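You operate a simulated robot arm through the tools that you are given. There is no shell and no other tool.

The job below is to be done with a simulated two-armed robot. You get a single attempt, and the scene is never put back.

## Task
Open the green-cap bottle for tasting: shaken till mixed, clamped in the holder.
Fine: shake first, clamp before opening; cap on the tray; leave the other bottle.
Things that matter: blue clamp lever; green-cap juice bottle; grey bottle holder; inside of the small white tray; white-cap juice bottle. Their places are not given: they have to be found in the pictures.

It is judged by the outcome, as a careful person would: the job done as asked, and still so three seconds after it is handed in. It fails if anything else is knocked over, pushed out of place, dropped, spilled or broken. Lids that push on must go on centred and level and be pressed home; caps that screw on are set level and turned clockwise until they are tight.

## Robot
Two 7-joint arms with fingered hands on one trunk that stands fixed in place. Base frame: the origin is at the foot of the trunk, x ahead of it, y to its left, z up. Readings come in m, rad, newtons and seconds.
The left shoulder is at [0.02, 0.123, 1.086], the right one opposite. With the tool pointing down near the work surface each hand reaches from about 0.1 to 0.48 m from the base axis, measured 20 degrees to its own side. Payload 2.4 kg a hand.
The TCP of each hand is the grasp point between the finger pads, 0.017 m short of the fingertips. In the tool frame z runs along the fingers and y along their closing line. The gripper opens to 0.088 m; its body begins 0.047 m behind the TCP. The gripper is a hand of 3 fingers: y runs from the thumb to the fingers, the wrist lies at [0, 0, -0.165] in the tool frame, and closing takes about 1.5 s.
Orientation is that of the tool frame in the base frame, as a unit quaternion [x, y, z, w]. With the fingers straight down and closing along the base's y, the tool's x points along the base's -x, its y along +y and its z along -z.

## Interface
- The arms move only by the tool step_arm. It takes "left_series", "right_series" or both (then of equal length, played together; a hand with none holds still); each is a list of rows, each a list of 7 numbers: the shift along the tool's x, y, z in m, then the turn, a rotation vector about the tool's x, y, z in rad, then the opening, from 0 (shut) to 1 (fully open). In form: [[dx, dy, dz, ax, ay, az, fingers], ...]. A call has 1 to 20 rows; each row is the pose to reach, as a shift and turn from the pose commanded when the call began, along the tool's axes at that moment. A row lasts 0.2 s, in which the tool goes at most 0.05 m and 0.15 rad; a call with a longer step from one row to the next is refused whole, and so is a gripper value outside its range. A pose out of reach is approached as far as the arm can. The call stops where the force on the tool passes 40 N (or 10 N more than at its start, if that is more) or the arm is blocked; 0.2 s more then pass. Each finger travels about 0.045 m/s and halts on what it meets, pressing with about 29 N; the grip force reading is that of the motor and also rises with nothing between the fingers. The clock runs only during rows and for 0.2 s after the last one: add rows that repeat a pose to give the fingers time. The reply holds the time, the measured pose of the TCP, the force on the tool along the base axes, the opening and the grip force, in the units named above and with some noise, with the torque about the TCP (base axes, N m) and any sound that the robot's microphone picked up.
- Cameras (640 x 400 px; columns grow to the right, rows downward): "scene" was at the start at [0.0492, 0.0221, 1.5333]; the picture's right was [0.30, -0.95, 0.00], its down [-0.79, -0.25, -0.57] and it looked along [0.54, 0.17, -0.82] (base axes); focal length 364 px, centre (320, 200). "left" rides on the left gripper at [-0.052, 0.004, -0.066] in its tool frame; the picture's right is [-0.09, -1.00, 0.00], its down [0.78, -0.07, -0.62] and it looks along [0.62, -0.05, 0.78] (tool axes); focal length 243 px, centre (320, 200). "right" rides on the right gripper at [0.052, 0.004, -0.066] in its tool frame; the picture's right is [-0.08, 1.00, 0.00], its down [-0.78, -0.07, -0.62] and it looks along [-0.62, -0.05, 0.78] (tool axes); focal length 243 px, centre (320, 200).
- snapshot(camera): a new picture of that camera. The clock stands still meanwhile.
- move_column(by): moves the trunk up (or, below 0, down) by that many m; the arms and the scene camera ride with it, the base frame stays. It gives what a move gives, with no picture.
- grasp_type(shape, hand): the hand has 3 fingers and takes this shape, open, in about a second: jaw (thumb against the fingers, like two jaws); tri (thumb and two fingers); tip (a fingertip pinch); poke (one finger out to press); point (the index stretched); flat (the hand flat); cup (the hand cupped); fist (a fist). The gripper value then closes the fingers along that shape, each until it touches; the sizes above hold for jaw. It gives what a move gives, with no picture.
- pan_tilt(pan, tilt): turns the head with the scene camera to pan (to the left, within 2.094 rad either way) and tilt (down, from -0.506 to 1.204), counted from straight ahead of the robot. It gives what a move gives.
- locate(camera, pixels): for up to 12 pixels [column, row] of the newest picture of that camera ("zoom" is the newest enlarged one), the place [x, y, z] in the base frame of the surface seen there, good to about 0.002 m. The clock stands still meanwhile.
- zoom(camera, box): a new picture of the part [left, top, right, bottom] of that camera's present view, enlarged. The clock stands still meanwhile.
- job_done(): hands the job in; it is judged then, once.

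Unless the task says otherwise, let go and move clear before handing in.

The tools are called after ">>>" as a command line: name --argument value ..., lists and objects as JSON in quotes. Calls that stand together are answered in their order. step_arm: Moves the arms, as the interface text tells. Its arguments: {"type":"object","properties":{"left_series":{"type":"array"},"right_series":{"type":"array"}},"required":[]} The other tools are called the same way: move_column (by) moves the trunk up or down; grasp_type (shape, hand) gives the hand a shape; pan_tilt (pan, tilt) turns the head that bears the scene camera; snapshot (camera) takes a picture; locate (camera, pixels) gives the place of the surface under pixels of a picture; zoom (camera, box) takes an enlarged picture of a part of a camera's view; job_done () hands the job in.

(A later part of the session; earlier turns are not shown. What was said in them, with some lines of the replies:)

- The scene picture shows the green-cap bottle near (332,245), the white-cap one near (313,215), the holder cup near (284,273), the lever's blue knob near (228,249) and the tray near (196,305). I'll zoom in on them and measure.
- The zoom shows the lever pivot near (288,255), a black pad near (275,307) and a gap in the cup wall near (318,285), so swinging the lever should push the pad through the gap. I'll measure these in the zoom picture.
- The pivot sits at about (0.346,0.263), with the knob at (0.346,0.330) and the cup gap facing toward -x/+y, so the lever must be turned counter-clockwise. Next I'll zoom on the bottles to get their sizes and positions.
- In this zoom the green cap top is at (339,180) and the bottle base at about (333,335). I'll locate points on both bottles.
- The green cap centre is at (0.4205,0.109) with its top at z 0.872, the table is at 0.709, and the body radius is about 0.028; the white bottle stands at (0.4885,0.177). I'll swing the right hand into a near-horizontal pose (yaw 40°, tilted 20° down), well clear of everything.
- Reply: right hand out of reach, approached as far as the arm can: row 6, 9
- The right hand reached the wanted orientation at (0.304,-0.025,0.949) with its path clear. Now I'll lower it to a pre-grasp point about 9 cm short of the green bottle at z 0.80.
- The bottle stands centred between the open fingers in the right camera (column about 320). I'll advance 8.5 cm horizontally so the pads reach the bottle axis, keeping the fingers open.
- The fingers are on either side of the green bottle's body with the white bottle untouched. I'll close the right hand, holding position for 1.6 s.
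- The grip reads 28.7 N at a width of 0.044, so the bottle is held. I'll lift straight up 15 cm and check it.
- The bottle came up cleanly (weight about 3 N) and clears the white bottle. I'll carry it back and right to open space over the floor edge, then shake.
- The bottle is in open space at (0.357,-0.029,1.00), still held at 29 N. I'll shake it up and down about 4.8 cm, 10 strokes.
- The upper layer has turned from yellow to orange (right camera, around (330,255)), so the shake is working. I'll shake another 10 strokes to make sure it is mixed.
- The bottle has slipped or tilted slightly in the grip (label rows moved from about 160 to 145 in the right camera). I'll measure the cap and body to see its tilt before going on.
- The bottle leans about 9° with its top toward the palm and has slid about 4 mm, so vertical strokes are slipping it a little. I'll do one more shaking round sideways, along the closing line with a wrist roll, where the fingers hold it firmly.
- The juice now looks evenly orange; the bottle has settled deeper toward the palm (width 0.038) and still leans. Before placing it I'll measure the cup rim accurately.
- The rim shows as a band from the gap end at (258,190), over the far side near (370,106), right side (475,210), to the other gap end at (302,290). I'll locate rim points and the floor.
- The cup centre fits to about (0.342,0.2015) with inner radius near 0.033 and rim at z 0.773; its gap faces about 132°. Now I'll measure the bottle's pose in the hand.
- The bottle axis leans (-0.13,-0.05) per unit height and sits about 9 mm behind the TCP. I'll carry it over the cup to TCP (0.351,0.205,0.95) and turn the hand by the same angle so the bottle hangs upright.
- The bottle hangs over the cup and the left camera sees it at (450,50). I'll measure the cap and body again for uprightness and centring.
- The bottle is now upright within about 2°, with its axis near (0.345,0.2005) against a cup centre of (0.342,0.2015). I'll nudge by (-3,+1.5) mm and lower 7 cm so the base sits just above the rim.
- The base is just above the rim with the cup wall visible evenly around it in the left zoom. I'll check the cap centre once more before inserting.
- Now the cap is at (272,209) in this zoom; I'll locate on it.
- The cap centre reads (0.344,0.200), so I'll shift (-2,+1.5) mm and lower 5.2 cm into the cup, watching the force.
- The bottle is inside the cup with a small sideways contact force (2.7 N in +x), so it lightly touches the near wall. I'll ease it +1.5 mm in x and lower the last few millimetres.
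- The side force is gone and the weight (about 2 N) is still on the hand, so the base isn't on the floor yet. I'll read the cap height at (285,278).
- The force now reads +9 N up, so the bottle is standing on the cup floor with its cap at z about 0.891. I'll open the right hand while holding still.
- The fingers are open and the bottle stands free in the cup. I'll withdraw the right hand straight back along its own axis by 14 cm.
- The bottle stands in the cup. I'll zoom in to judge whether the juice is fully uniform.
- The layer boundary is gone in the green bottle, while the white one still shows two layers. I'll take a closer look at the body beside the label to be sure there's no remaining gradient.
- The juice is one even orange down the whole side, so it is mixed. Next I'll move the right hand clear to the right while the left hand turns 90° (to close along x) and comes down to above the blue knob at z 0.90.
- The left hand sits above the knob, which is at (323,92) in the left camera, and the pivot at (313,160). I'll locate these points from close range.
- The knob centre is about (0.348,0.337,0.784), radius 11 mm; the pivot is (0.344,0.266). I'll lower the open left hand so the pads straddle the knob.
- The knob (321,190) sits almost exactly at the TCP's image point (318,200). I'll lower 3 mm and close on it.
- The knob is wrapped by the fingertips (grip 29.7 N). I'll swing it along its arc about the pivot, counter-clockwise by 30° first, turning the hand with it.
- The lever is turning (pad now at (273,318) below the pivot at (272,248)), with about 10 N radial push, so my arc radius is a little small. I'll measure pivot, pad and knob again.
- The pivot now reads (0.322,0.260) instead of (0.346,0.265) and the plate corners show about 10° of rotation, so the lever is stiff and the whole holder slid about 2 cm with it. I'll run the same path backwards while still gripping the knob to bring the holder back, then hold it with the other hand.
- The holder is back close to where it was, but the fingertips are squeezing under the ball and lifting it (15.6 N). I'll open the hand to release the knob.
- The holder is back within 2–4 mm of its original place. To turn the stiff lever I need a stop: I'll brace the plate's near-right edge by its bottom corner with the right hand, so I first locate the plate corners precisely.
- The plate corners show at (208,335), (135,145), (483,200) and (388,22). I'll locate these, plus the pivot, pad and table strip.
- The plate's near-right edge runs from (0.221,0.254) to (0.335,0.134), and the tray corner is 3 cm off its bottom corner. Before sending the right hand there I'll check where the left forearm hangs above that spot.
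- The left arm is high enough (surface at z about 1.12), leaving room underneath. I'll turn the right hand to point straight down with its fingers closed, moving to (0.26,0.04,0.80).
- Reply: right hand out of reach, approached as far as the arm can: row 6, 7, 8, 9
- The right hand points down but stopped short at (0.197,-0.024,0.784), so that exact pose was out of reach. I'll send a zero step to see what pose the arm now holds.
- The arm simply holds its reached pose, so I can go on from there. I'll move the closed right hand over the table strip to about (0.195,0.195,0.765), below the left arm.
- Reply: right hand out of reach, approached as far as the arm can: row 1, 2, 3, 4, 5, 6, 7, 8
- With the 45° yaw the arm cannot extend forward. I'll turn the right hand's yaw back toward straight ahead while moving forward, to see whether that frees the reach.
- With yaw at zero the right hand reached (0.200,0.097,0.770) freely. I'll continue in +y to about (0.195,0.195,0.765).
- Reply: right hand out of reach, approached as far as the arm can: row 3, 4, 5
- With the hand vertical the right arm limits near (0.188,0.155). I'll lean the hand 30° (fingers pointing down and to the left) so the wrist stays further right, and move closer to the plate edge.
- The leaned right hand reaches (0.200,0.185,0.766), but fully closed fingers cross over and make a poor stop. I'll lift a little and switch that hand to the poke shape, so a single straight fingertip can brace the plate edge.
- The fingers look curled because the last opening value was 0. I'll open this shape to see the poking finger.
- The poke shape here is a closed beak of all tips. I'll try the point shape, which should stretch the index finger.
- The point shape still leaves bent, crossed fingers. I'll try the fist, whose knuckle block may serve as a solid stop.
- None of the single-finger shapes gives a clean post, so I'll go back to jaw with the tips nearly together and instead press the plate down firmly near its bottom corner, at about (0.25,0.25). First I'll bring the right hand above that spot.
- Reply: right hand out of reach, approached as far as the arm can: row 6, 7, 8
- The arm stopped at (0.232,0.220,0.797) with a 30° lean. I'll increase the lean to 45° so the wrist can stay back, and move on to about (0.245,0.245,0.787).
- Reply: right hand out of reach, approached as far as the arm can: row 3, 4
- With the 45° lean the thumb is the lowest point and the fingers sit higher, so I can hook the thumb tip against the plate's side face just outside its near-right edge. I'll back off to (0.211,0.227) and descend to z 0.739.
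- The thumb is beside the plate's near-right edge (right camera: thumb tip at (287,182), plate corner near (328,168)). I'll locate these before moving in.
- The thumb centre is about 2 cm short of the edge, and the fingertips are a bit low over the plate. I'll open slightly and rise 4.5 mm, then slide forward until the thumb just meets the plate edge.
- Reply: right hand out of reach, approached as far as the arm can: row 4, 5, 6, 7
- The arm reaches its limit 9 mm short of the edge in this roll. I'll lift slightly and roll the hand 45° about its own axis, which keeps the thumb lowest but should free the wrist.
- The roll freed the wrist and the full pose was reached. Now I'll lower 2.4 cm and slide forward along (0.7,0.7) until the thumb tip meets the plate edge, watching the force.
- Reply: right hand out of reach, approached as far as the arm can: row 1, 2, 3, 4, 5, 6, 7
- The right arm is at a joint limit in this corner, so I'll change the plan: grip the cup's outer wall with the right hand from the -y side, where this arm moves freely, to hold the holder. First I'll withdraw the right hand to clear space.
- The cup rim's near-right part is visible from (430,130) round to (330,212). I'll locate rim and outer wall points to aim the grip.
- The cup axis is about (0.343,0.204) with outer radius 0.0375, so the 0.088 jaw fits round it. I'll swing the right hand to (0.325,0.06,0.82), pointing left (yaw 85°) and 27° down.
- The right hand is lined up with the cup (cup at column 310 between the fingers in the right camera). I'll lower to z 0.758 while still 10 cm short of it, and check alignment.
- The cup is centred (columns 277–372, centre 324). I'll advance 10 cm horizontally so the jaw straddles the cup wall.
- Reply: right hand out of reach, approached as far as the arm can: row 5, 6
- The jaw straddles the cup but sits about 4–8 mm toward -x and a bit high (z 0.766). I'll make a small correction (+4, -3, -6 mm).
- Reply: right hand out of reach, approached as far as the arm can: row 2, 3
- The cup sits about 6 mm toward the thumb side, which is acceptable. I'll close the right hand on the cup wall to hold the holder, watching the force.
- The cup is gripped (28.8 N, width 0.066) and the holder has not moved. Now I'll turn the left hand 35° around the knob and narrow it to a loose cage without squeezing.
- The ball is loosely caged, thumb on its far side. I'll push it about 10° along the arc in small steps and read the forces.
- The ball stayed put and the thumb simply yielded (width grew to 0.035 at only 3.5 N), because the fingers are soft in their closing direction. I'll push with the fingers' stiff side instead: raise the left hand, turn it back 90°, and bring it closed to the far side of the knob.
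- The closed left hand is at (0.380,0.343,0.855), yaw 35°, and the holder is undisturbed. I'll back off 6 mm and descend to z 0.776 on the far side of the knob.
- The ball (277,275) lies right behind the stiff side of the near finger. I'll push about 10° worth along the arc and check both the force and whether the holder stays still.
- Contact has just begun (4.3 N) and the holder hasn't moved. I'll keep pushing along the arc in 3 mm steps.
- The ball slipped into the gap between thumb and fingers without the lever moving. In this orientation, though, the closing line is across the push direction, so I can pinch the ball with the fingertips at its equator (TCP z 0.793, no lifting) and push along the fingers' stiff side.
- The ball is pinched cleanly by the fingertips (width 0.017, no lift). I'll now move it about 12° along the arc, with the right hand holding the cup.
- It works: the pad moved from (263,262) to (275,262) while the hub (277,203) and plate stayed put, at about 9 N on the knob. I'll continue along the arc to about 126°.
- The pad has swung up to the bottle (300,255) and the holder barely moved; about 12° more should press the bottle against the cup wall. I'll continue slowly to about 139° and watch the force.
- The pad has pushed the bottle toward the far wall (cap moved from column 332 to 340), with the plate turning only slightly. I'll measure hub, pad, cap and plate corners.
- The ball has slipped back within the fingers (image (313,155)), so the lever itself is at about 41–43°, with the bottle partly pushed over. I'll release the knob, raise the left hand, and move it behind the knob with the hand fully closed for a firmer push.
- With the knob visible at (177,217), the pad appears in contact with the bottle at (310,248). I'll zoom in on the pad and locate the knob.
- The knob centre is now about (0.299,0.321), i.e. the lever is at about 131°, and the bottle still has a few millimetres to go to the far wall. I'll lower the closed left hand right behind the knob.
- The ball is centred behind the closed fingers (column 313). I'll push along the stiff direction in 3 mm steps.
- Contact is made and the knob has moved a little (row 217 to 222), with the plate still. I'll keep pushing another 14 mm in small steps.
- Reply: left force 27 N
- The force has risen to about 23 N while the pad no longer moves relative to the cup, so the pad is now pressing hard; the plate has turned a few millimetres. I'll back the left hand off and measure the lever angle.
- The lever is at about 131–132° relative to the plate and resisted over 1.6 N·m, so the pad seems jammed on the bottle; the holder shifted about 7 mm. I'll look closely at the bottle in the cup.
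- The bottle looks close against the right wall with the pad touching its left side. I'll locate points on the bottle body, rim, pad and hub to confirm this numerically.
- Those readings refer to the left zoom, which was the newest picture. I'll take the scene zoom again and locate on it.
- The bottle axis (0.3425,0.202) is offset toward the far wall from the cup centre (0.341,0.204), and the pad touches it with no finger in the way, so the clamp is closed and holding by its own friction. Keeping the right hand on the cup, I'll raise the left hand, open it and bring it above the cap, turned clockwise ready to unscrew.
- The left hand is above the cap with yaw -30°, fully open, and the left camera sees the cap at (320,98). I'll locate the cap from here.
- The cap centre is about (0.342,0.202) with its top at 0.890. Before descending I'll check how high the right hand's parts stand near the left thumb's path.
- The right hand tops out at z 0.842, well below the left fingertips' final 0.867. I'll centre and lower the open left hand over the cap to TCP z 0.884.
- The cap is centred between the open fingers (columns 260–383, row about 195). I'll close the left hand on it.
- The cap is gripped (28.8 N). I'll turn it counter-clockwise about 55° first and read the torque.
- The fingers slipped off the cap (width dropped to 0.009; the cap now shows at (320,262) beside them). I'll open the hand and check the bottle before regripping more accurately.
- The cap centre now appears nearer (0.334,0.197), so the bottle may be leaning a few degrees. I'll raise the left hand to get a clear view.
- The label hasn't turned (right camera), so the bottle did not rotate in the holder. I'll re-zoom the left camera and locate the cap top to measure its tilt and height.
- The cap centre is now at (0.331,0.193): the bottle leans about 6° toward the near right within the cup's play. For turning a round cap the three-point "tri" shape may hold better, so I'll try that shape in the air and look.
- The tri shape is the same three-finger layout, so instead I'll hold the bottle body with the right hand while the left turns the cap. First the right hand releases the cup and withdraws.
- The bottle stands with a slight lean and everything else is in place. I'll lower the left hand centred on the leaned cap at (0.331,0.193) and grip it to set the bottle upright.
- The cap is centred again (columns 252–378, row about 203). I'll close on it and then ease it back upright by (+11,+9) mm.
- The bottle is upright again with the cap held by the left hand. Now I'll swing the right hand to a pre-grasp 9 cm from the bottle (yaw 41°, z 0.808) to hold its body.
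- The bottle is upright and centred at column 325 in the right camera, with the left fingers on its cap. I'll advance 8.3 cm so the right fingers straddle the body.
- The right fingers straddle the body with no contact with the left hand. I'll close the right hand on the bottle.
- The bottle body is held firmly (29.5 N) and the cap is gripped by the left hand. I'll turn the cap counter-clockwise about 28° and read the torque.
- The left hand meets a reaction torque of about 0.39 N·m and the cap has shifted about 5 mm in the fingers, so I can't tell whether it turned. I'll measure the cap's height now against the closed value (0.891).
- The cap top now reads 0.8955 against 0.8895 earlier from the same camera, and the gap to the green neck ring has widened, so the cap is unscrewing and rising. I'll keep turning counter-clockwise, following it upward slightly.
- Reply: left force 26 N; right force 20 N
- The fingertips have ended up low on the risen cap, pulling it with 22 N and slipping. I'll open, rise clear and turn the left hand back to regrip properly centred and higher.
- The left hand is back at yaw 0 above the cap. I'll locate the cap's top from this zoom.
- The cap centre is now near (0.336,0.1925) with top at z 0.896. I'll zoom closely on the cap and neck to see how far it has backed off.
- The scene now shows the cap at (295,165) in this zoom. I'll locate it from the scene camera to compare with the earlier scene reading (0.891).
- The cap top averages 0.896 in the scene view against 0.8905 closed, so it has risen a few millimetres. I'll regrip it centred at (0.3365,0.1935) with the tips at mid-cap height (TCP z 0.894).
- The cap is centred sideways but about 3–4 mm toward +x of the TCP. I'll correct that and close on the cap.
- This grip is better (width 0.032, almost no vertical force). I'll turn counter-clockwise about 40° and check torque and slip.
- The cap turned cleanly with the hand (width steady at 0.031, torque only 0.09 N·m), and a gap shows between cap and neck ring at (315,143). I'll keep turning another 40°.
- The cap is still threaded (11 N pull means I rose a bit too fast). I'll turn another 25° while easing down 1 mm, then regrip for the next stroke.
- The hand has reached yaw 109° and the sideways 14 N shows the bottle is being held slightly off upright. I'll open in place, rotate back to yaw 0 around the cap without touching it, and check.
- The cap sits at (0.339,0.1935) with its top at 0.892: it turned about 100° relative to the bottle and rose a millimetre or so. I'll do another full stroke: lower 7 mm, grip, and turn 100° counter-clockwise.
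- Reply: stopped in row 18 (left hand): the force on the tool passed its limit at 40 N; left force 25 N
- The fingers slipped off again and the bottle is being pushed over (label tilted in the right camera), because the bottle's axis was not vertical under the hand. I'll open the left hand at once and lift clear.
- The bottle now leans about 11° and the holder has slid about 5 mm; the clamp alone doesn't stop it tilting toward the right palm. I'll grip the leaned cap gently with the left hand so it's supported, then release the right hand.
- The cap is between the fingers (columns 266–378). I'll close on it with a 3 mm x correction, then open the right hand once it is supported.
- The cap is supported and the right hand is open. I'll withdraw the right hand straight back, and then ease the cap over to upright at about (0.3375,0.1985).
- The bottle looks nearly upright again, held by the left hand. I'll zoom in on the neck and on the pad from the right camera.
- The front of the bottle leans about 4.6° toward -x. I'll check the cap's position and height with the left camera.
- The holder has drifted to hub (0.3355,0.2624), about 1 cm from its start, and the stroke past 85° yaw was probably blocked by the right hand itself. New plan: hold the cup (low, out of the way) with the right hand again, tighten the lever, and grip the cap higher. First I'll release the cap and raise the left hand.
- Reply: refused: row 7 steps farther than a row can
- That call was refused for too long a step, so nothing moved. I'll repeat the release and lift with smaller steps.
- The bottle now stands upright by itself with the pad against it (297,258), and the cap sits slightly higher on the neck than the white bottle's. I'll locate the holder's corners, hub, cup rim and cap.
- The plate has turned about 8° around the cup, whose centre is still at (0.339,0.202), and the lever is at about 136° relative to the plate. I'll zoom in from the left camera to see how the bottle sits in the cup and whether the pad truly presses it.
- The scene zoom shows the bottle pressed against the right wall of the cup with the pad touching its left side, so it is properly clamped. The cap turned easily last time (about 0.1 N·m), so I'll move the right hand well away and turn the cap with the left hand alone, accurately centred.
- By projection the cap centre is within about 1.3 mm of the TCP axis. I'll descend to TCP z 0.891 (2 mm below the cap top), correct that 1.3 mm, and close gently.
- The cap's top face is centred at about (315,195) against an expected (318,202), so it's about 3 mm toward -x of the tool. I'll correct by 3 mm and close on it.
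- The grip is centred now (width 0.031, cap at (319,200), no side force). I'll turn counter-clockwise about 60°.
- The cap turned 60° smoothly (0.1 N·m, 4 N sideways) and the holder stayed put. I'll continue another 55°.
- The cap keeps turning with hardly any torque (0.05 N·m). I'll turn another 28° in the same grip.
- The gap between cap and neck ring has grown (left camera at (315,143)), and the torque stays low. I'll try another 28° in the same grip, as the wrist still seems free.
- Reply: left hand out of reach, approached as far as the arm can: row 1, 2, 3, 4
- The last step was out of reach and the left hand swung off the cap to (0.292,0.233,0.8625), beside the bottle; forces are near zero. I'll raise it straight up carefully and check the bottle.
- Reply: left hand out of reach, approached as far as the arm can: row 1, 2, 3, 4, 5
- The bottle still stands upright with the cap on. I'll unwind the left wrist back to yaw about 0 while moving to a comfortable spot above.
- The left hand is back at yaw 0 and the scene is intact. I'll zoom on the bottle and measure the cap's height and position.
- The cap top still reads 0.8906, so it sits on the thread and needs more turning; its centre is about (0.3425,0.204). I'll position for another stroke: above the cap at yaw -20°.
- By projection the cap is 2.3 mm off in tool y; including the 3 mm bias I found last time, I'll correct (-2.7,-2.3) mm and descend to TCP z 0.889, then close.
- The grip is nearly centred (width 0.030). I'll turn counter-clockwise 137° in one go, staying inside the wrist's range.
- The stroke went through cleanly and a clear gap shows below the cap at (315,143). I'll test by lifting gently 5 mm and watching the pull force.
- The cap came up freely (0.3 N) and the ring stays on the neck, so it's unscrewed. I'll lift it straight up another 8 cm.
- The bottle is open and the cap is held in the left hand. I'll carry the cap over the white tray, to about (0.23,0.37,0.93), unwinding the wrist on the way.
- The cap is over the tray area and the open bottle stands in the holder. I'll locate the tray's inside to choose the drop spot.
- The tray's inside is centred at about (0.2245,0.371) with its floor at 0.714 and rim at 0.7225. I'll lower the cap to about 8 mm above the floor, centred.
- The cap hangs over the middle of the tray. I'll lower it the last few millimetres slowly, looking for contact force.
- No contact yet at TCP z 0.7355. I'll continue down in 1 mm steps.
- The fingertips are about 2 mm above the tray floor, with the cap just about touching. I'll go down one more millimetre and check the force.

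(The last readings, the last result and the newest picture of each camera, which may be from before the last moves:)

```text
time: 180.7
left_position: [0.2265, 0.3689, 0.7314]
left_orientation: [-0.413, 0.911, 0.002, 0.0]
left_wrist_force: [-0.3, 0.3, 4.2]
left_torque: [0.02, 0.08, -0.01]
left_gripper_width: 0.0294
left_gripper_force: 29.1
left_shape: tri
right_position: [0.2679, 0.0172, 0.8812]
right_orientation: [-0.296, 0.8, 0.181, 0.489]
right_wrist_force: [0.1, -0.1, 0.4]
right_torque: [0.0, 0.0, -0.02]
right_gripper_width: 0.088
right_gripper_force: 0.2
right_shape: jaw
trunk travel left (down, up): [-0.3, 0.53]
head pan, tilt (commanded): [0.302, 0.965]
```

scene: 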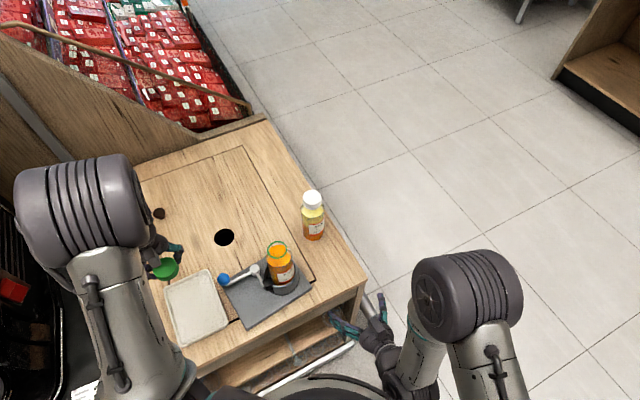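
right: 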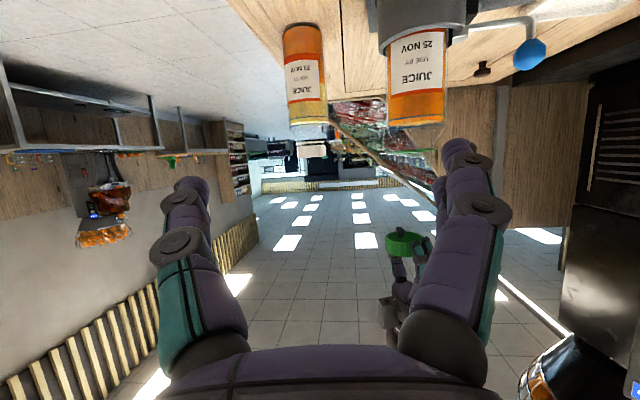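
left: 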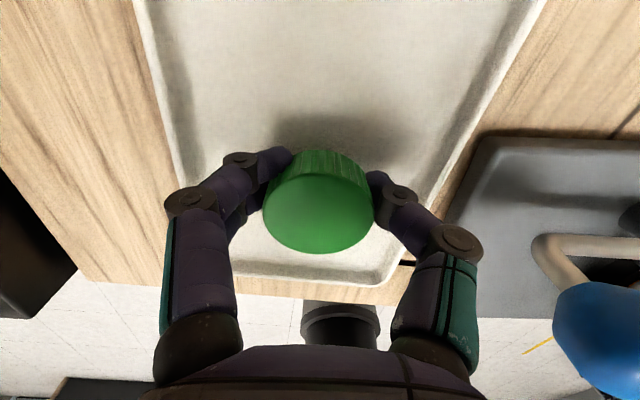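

Contact at 4.2 N: the cap is on the tray floor. I'll open the fingers partway (to stay inside the tray rim), then lift straight up.

>>> step_arm --left_series '[[0, 0, -0.0005, 0, 0, 0, 0.35], [0, 0, -0.001, 0, 0, 0, 0.45], [0, 0, -0.001, 0, 0, 0, 0.55], [0, 0, -0.001, 0, 0, 0, 0.57], [0, 0, -0.015, 0, 0, 0, 0.57], [0, 0, -0.04, 0, 0, 0, 0.57], [0, 0, -0.08, 0, 0, 0, 0.6], [0, 0, -0.12, 0, 0, 0, 0.6]]'

>>> snapshot --camera "left"

>>> zoom --camera "scene" --box '[140, 225, 300, 355]'

```text
time: 182.5
left_position: [0.2235, 0.3694, 0.8528]
left_orientation: [-0.413, 0.911, 0.002, -0.001]
left_wrist_force: [-0.2, 0.3, 0.5]
left_torque: [-0.01, -0.01, 0.02]
left_gripper_width: 0.0526
left_gripper_force: 0.0
left_shape: tri
right_position: [0.2684, 0.0167, 0.8817]
right_orientation: [-0.296, 0.8, 0.181, 0.489]
right_wrist_force: [0.0, 0.0, 0.3]
right_torque: [0.02, -0.01, 0.02]
right_gripper_width: 0.0879
right_gripper_force: 0.1
right_shape: jaw
trunk travel left (down, up): [-0.3, 0.53]
head pan, tilt (commanded): [0.302, 0.965]
```

```text
taken
```

left: 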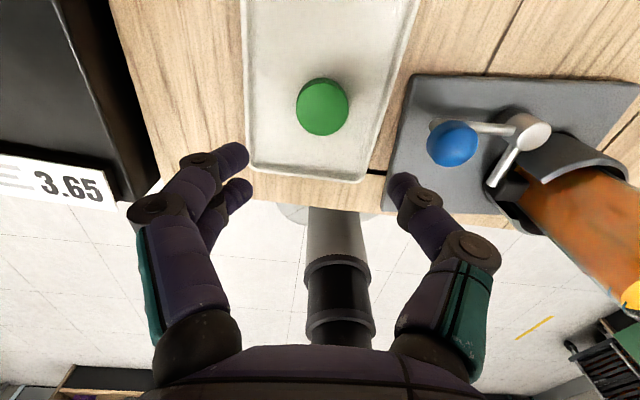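

```text
3.08 times, centred on (220, 290) of scene
```

zoom: 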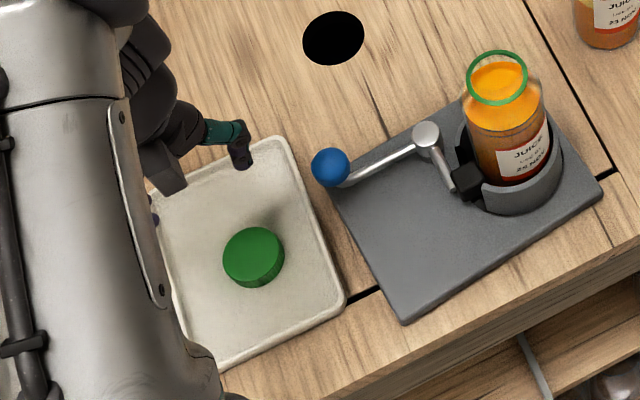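

The cap lies flat inside the tray and the bottle stands open. I'll raise the left hand away and inspect the pad–bottle contact and the holder closely.

>>> step_arm --left_series '[[0, 0, -0.04, 0, 0, 0, 0.7], [0, 0, -0.08, 0, 0, 0, 0.8], [0, 0, -0.12, 0, 0, 0, 1], [0, 0, -0.15, 0, 0, 0, 1]]'

>>> zoom --camera "scene" --box '[250, 235, 315, 300]'

>>> zoom --camera "left" --box '[320, 60, 520, 220]'

>>> snapshot --camera "right"

```text
time: 183.5
left_position: [0.2247, 0.368, 1.0035]
left_orientation: [-0.412, 0.911, 0.002, -0.002]
left_wrist_force: [-1.4, 0.8, -0.6]
left_torque: [-0.01, -0.05, 0.01]
left_gripper_width: 0.088
left_gripper_force: 0.0
left_shape: tri
right_position: [0.2691, 0.0178, 0.881]
right_orientation: [-0.296, 0.8, 0.181, 0.489]
right_wrist_force: [-0.3, -0.2, -0.5]
right_torque: [-0.01, -0.01, 0.03]
right_gripper_width: 0.0879
right_gripper_force: 0.0
right_shape: jaw
trunk travel left (down, up): [-0.3, 0.53]
head pan, tilt (commanded): [0.302, 0.965]
```

```text
6.15 times, centred on (282, 268) of scene
```

zoom: 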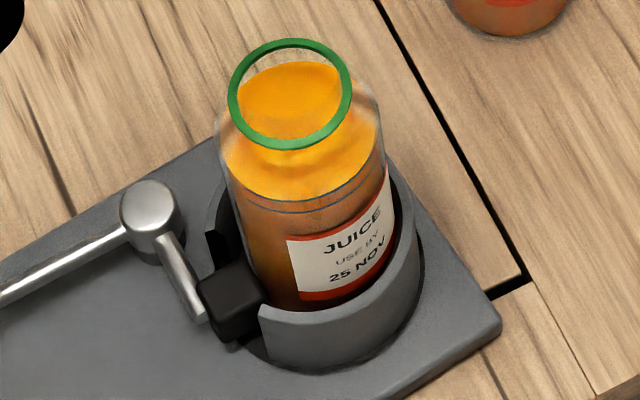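

```text
2.50 times, centred on (420, 140) of left
```

zoom: 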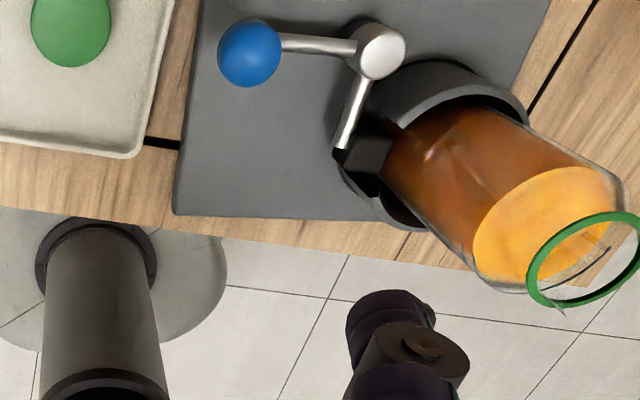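

```text
taken
```

right: 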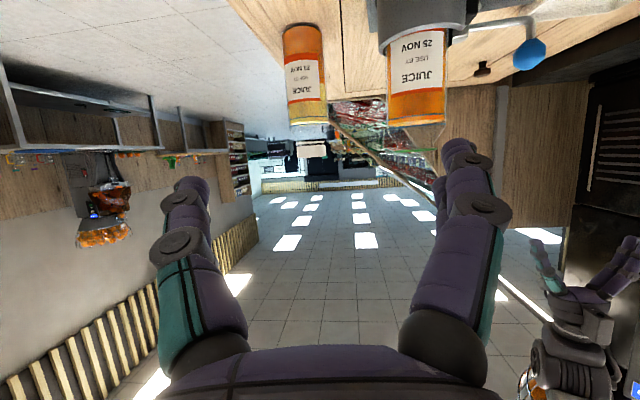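

The pad visibly touches the bottle's left side and the bottle sits against the right wall. I'll verify numerically with a few points, along with the cap and white bottle.

>>> zoom --camera "scene" --box '[250, 235, 315, 300]'

>>> locate --camera "zoom" --pixels '[[230, 275], [210, 290], [250, 275], [240, 290], [258, 255], [275, 290], [310, 300], [360, 275], [388, 235], [405, 235], [270, 315], [150, 190]]'

>>> locate --camera "scene" --pixels '[[312, 197], [314, 238], [213, 308], [224, 280], [255, 270]]'

```text
6.15 times, centred on (282, 268) of scene
```

zoom: 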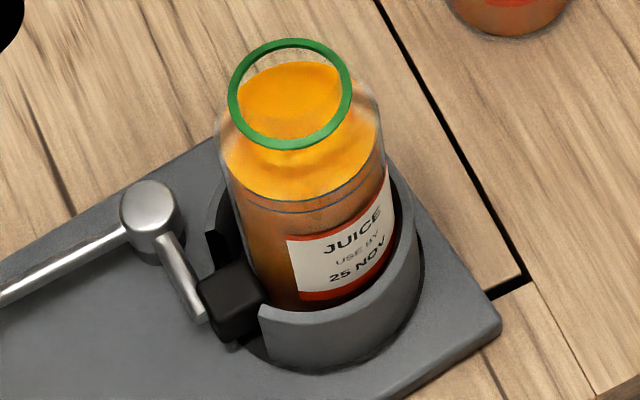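

```text
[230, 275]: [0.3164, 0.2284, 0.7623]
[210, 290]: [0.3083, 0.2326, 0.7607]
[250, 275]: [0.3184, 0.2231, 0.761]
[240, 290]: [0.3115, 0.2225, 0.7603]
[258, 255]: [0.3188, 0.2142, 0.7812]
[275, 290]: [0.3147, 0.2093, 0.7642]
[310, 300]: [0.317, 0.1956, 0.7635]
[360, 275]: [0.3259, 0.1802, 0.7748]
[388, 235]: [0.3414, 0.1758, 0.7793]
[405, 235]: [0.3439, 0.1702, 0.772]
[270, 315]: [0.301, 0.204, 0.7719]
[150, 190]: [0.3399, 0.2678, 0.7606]
```

```text
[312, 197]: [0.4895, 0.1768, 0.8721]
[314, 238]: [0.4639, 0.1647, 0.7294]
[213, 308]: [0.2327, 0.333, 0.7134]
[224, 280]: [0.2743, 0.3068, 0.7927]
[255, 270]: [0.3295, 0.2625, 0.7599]
```

The white bottle is unmoved and the cap is in the tray. To be sure about the clamp I'll bring the left hand's camera to a close view of the pad and bottle from the +y side, staying well above everything.

>>> step_arm --left_series '[[-0.0056, -0.0149, 0.0173, 0, 0, -0.12, 1], [-0.0112, -0.0298, 0.0345, 0, 0, -0.24, 1], [-0.0168, -0.0448, 0.0518, 0, 0, -0.36, 1], [-0.0223, -0.0597, 0.069, 0, 0, -0.48, 1], [-0.0279, -0.0746, 0.0863, 0, 0, -0.6, 1], [-0.0335, -0.0895, 0.1035, 0, 0, -0.72, 1], [-0.0335, -0.0895, 0.1035, 0, 0, -0.72, 1]]'

>>> snapshot --camera "left"

>>> zoom --camera "left" --box '[250, 80, 410, 240]'

```text
time: 185.1
left_position: [0.3151, 0.3343, 0.8981]
left_orientation: [-0.707, 0.707, 0.002, -0.001]
left_wrist_force: [-0.1, 0.2, 0.0]
left_torque: [0.02, -0.04, -0.01]
left_gripper_width: 0.0878
left_gripper_force: 0.0
left_shape: tri
right_position: [0.2683, 0.0165, 0.8809]
right_orientation: [-0.298, 0.8, 0.182, 0.489]
right_wrist_force: [0.0, -0.5, 0.4]
right_torque: [-0.02, -0.02, 0.02]
right_gripper_width: 0.0878
right_gripper_force: 0.1
right_shape: jaw
trunk travel left (down, up): [-0.3, 0.53]
head pan, tilt (commanded): [0.302, 0.965]
```

```text
taken
```

left: 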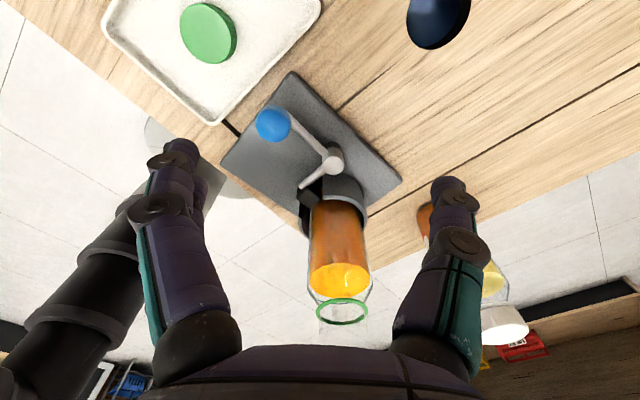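

```text
2.50 times, centred on (330, 160) of left
```

zoom: 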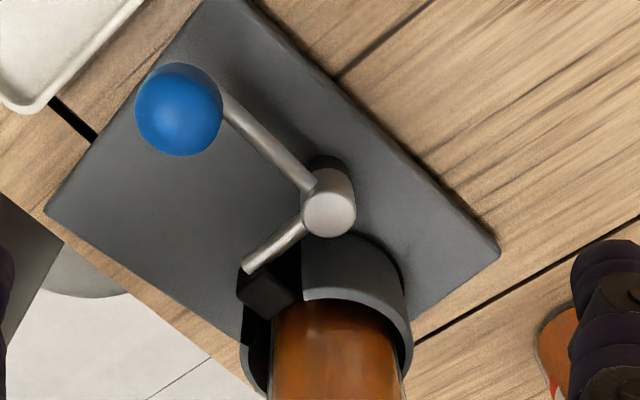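

The view shows the bottle pushed to the far side of the cup, with the pad meeting it near (285,305). One closer zoom on that contact.

>>> zoom --camera "left" --box '[290, 150, 370, 230]'

>>> locate --camera "zoom" --pixels '[[200, 170], [230, 190], [250, 210], [215, 230], [270, 250], [300, 220], [240, 260], [350, 250], [420, 260], [330, 60], [455, 230], [160, 300]]'

```text
5.00 times, centred on (330, 190) of left
```

zoom: 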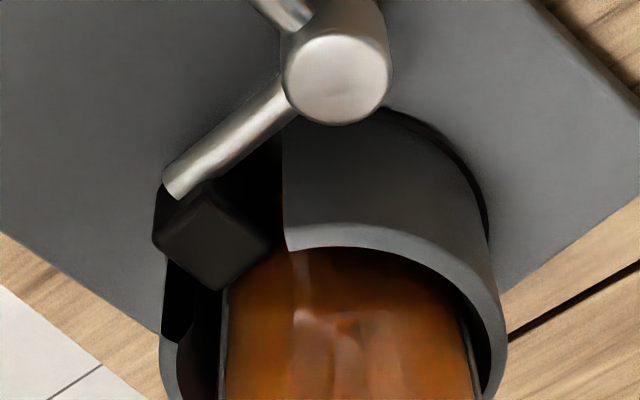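

```text
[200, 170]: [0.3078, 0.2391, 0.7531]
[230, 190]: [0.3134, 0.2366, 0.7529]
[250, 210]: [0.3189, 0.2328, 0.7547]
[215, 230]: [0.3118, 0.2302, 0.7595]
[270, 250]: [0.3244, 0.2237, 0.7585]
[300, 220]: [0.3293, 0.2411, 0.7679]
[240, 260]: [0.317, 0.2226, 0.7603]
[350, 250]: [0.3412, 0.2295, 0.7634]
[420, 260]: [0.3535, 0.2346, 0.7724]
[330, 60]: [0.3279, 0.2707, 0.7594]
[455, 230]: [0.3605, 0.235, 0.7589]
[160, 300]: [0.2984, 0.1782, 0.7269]
```

The pad's corner at (0.324,0.224) lies exactly one bottle radius from the bottle axis, so the clamp is in contact. I'll raise the left hand clear and take a last look at everything.

>>> step_arm --left_series '[[0, 0, -0.04, 0, 0, 0, 1], [0, 0, -0.08, 0, 0, 0, 1], [-0.02, 0, -0.12, 0, 0, 0, 1], [-0.04, 0, -0.16, 0, 0, 0, 1], [-0.05, 0, -0.19, 0, 0, 0, 1], [-0.05, 0, -0.19, 0, 0, 0, 1]]'

>>> snapshot --camera "scene"

>>> zoom --camera "scene" --box '[150, 180, 370, 350]'

>>> zoom --camera "right" --box '[260, 0, 460, 200]'

```text
time: 186.5
left_position: [0.3151, 0.3856, 1.0901]
left_orientation: [0.707, -0.707, -0.002, 0.001]
left_wrist_force: [-0.5, 0.3, -0.5]
left_torque: [0.01, -0.03, -0.03]
left_gripper_width: 0.0878
left_gripper_force: 0.1
left_shape: tri
right_position: [0.2691, 0.0169, 0.8814]
right_orientation: [-0.297, 0.8, 0.181, 0.489]
right_wrist_force: [0.9, -0.2, 0.5]
right_torque: [0.0, -0.01, 0.03]
right_gripper_width: 0.088
right_gripper_force: 0.1
right_shape: jaw
trunk travel left (down, up): [-0.3, 0.53]
head pan, tilt (commanded): [0.302, 0.965]
```

```text
taken
```

scene: 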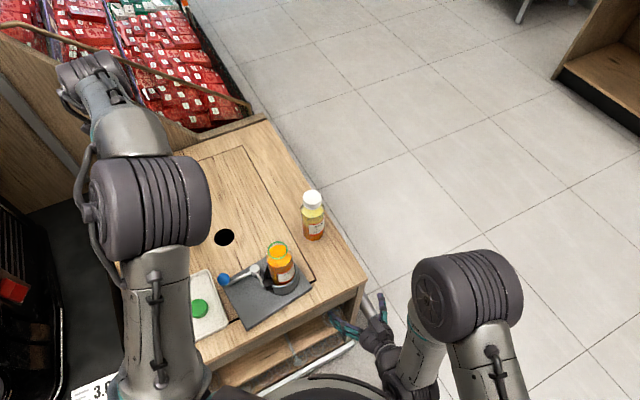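

```text
2.35 times, centred on (260, 265) of scene
```

zoom: 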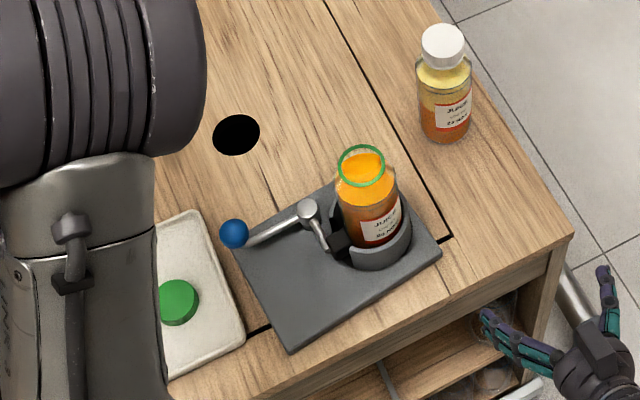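

```text
2.00 times, centred on (360, 100) of right
```

zoom: 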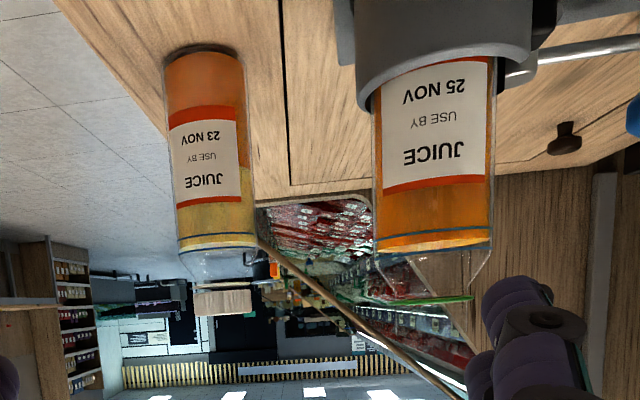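

The final pictures show the mixed green-label bottle open and upright in the holder with the clamp pad against it. The green cap lies inside the tray near (178,302) in the zoom, the white-cap bottle is where it was, and both hands are clear. The holder itself is turned about 7–8° and shifted under 1 cm from its start. I'll hand the job in.

>>> job_done

```text
The job is handed in.
```

The green-cap bottle is shaken, clamped in the grey holder and open, and I've handed the job in. I haven't seen the judging result.

- **Shaking:** I did this first. The juice went from two layers to one even orange, and it still looked even at the end.
- **Clamp:** I closed the blue lever before opening the bottle, and it stayed closed. The pad touches the bottle and holds it against the far wall of the cup. I couldn't confirm whether the lever is at the very end of its travel.
- **Opening:** The cap slipped in the left hand several times, and the bottle leaned by up to about 11° in the cup. That was while the cap was still on, and I set the bottle upright again. The last two turns went smoothly and the cap came off freely, with no spill visible.
- **Cap:** It lies flat inside the small white tray.
- **Other bottle:** The white-cap bottle is where it started, within measuring error.
- **Holder moved:** The holder ended up turned about 7–8° and shifted a little under 1 cm. The lever is stiff and dragged the holder across the table until I held it still. I left it there rather than push a holder with an open bottle in it.
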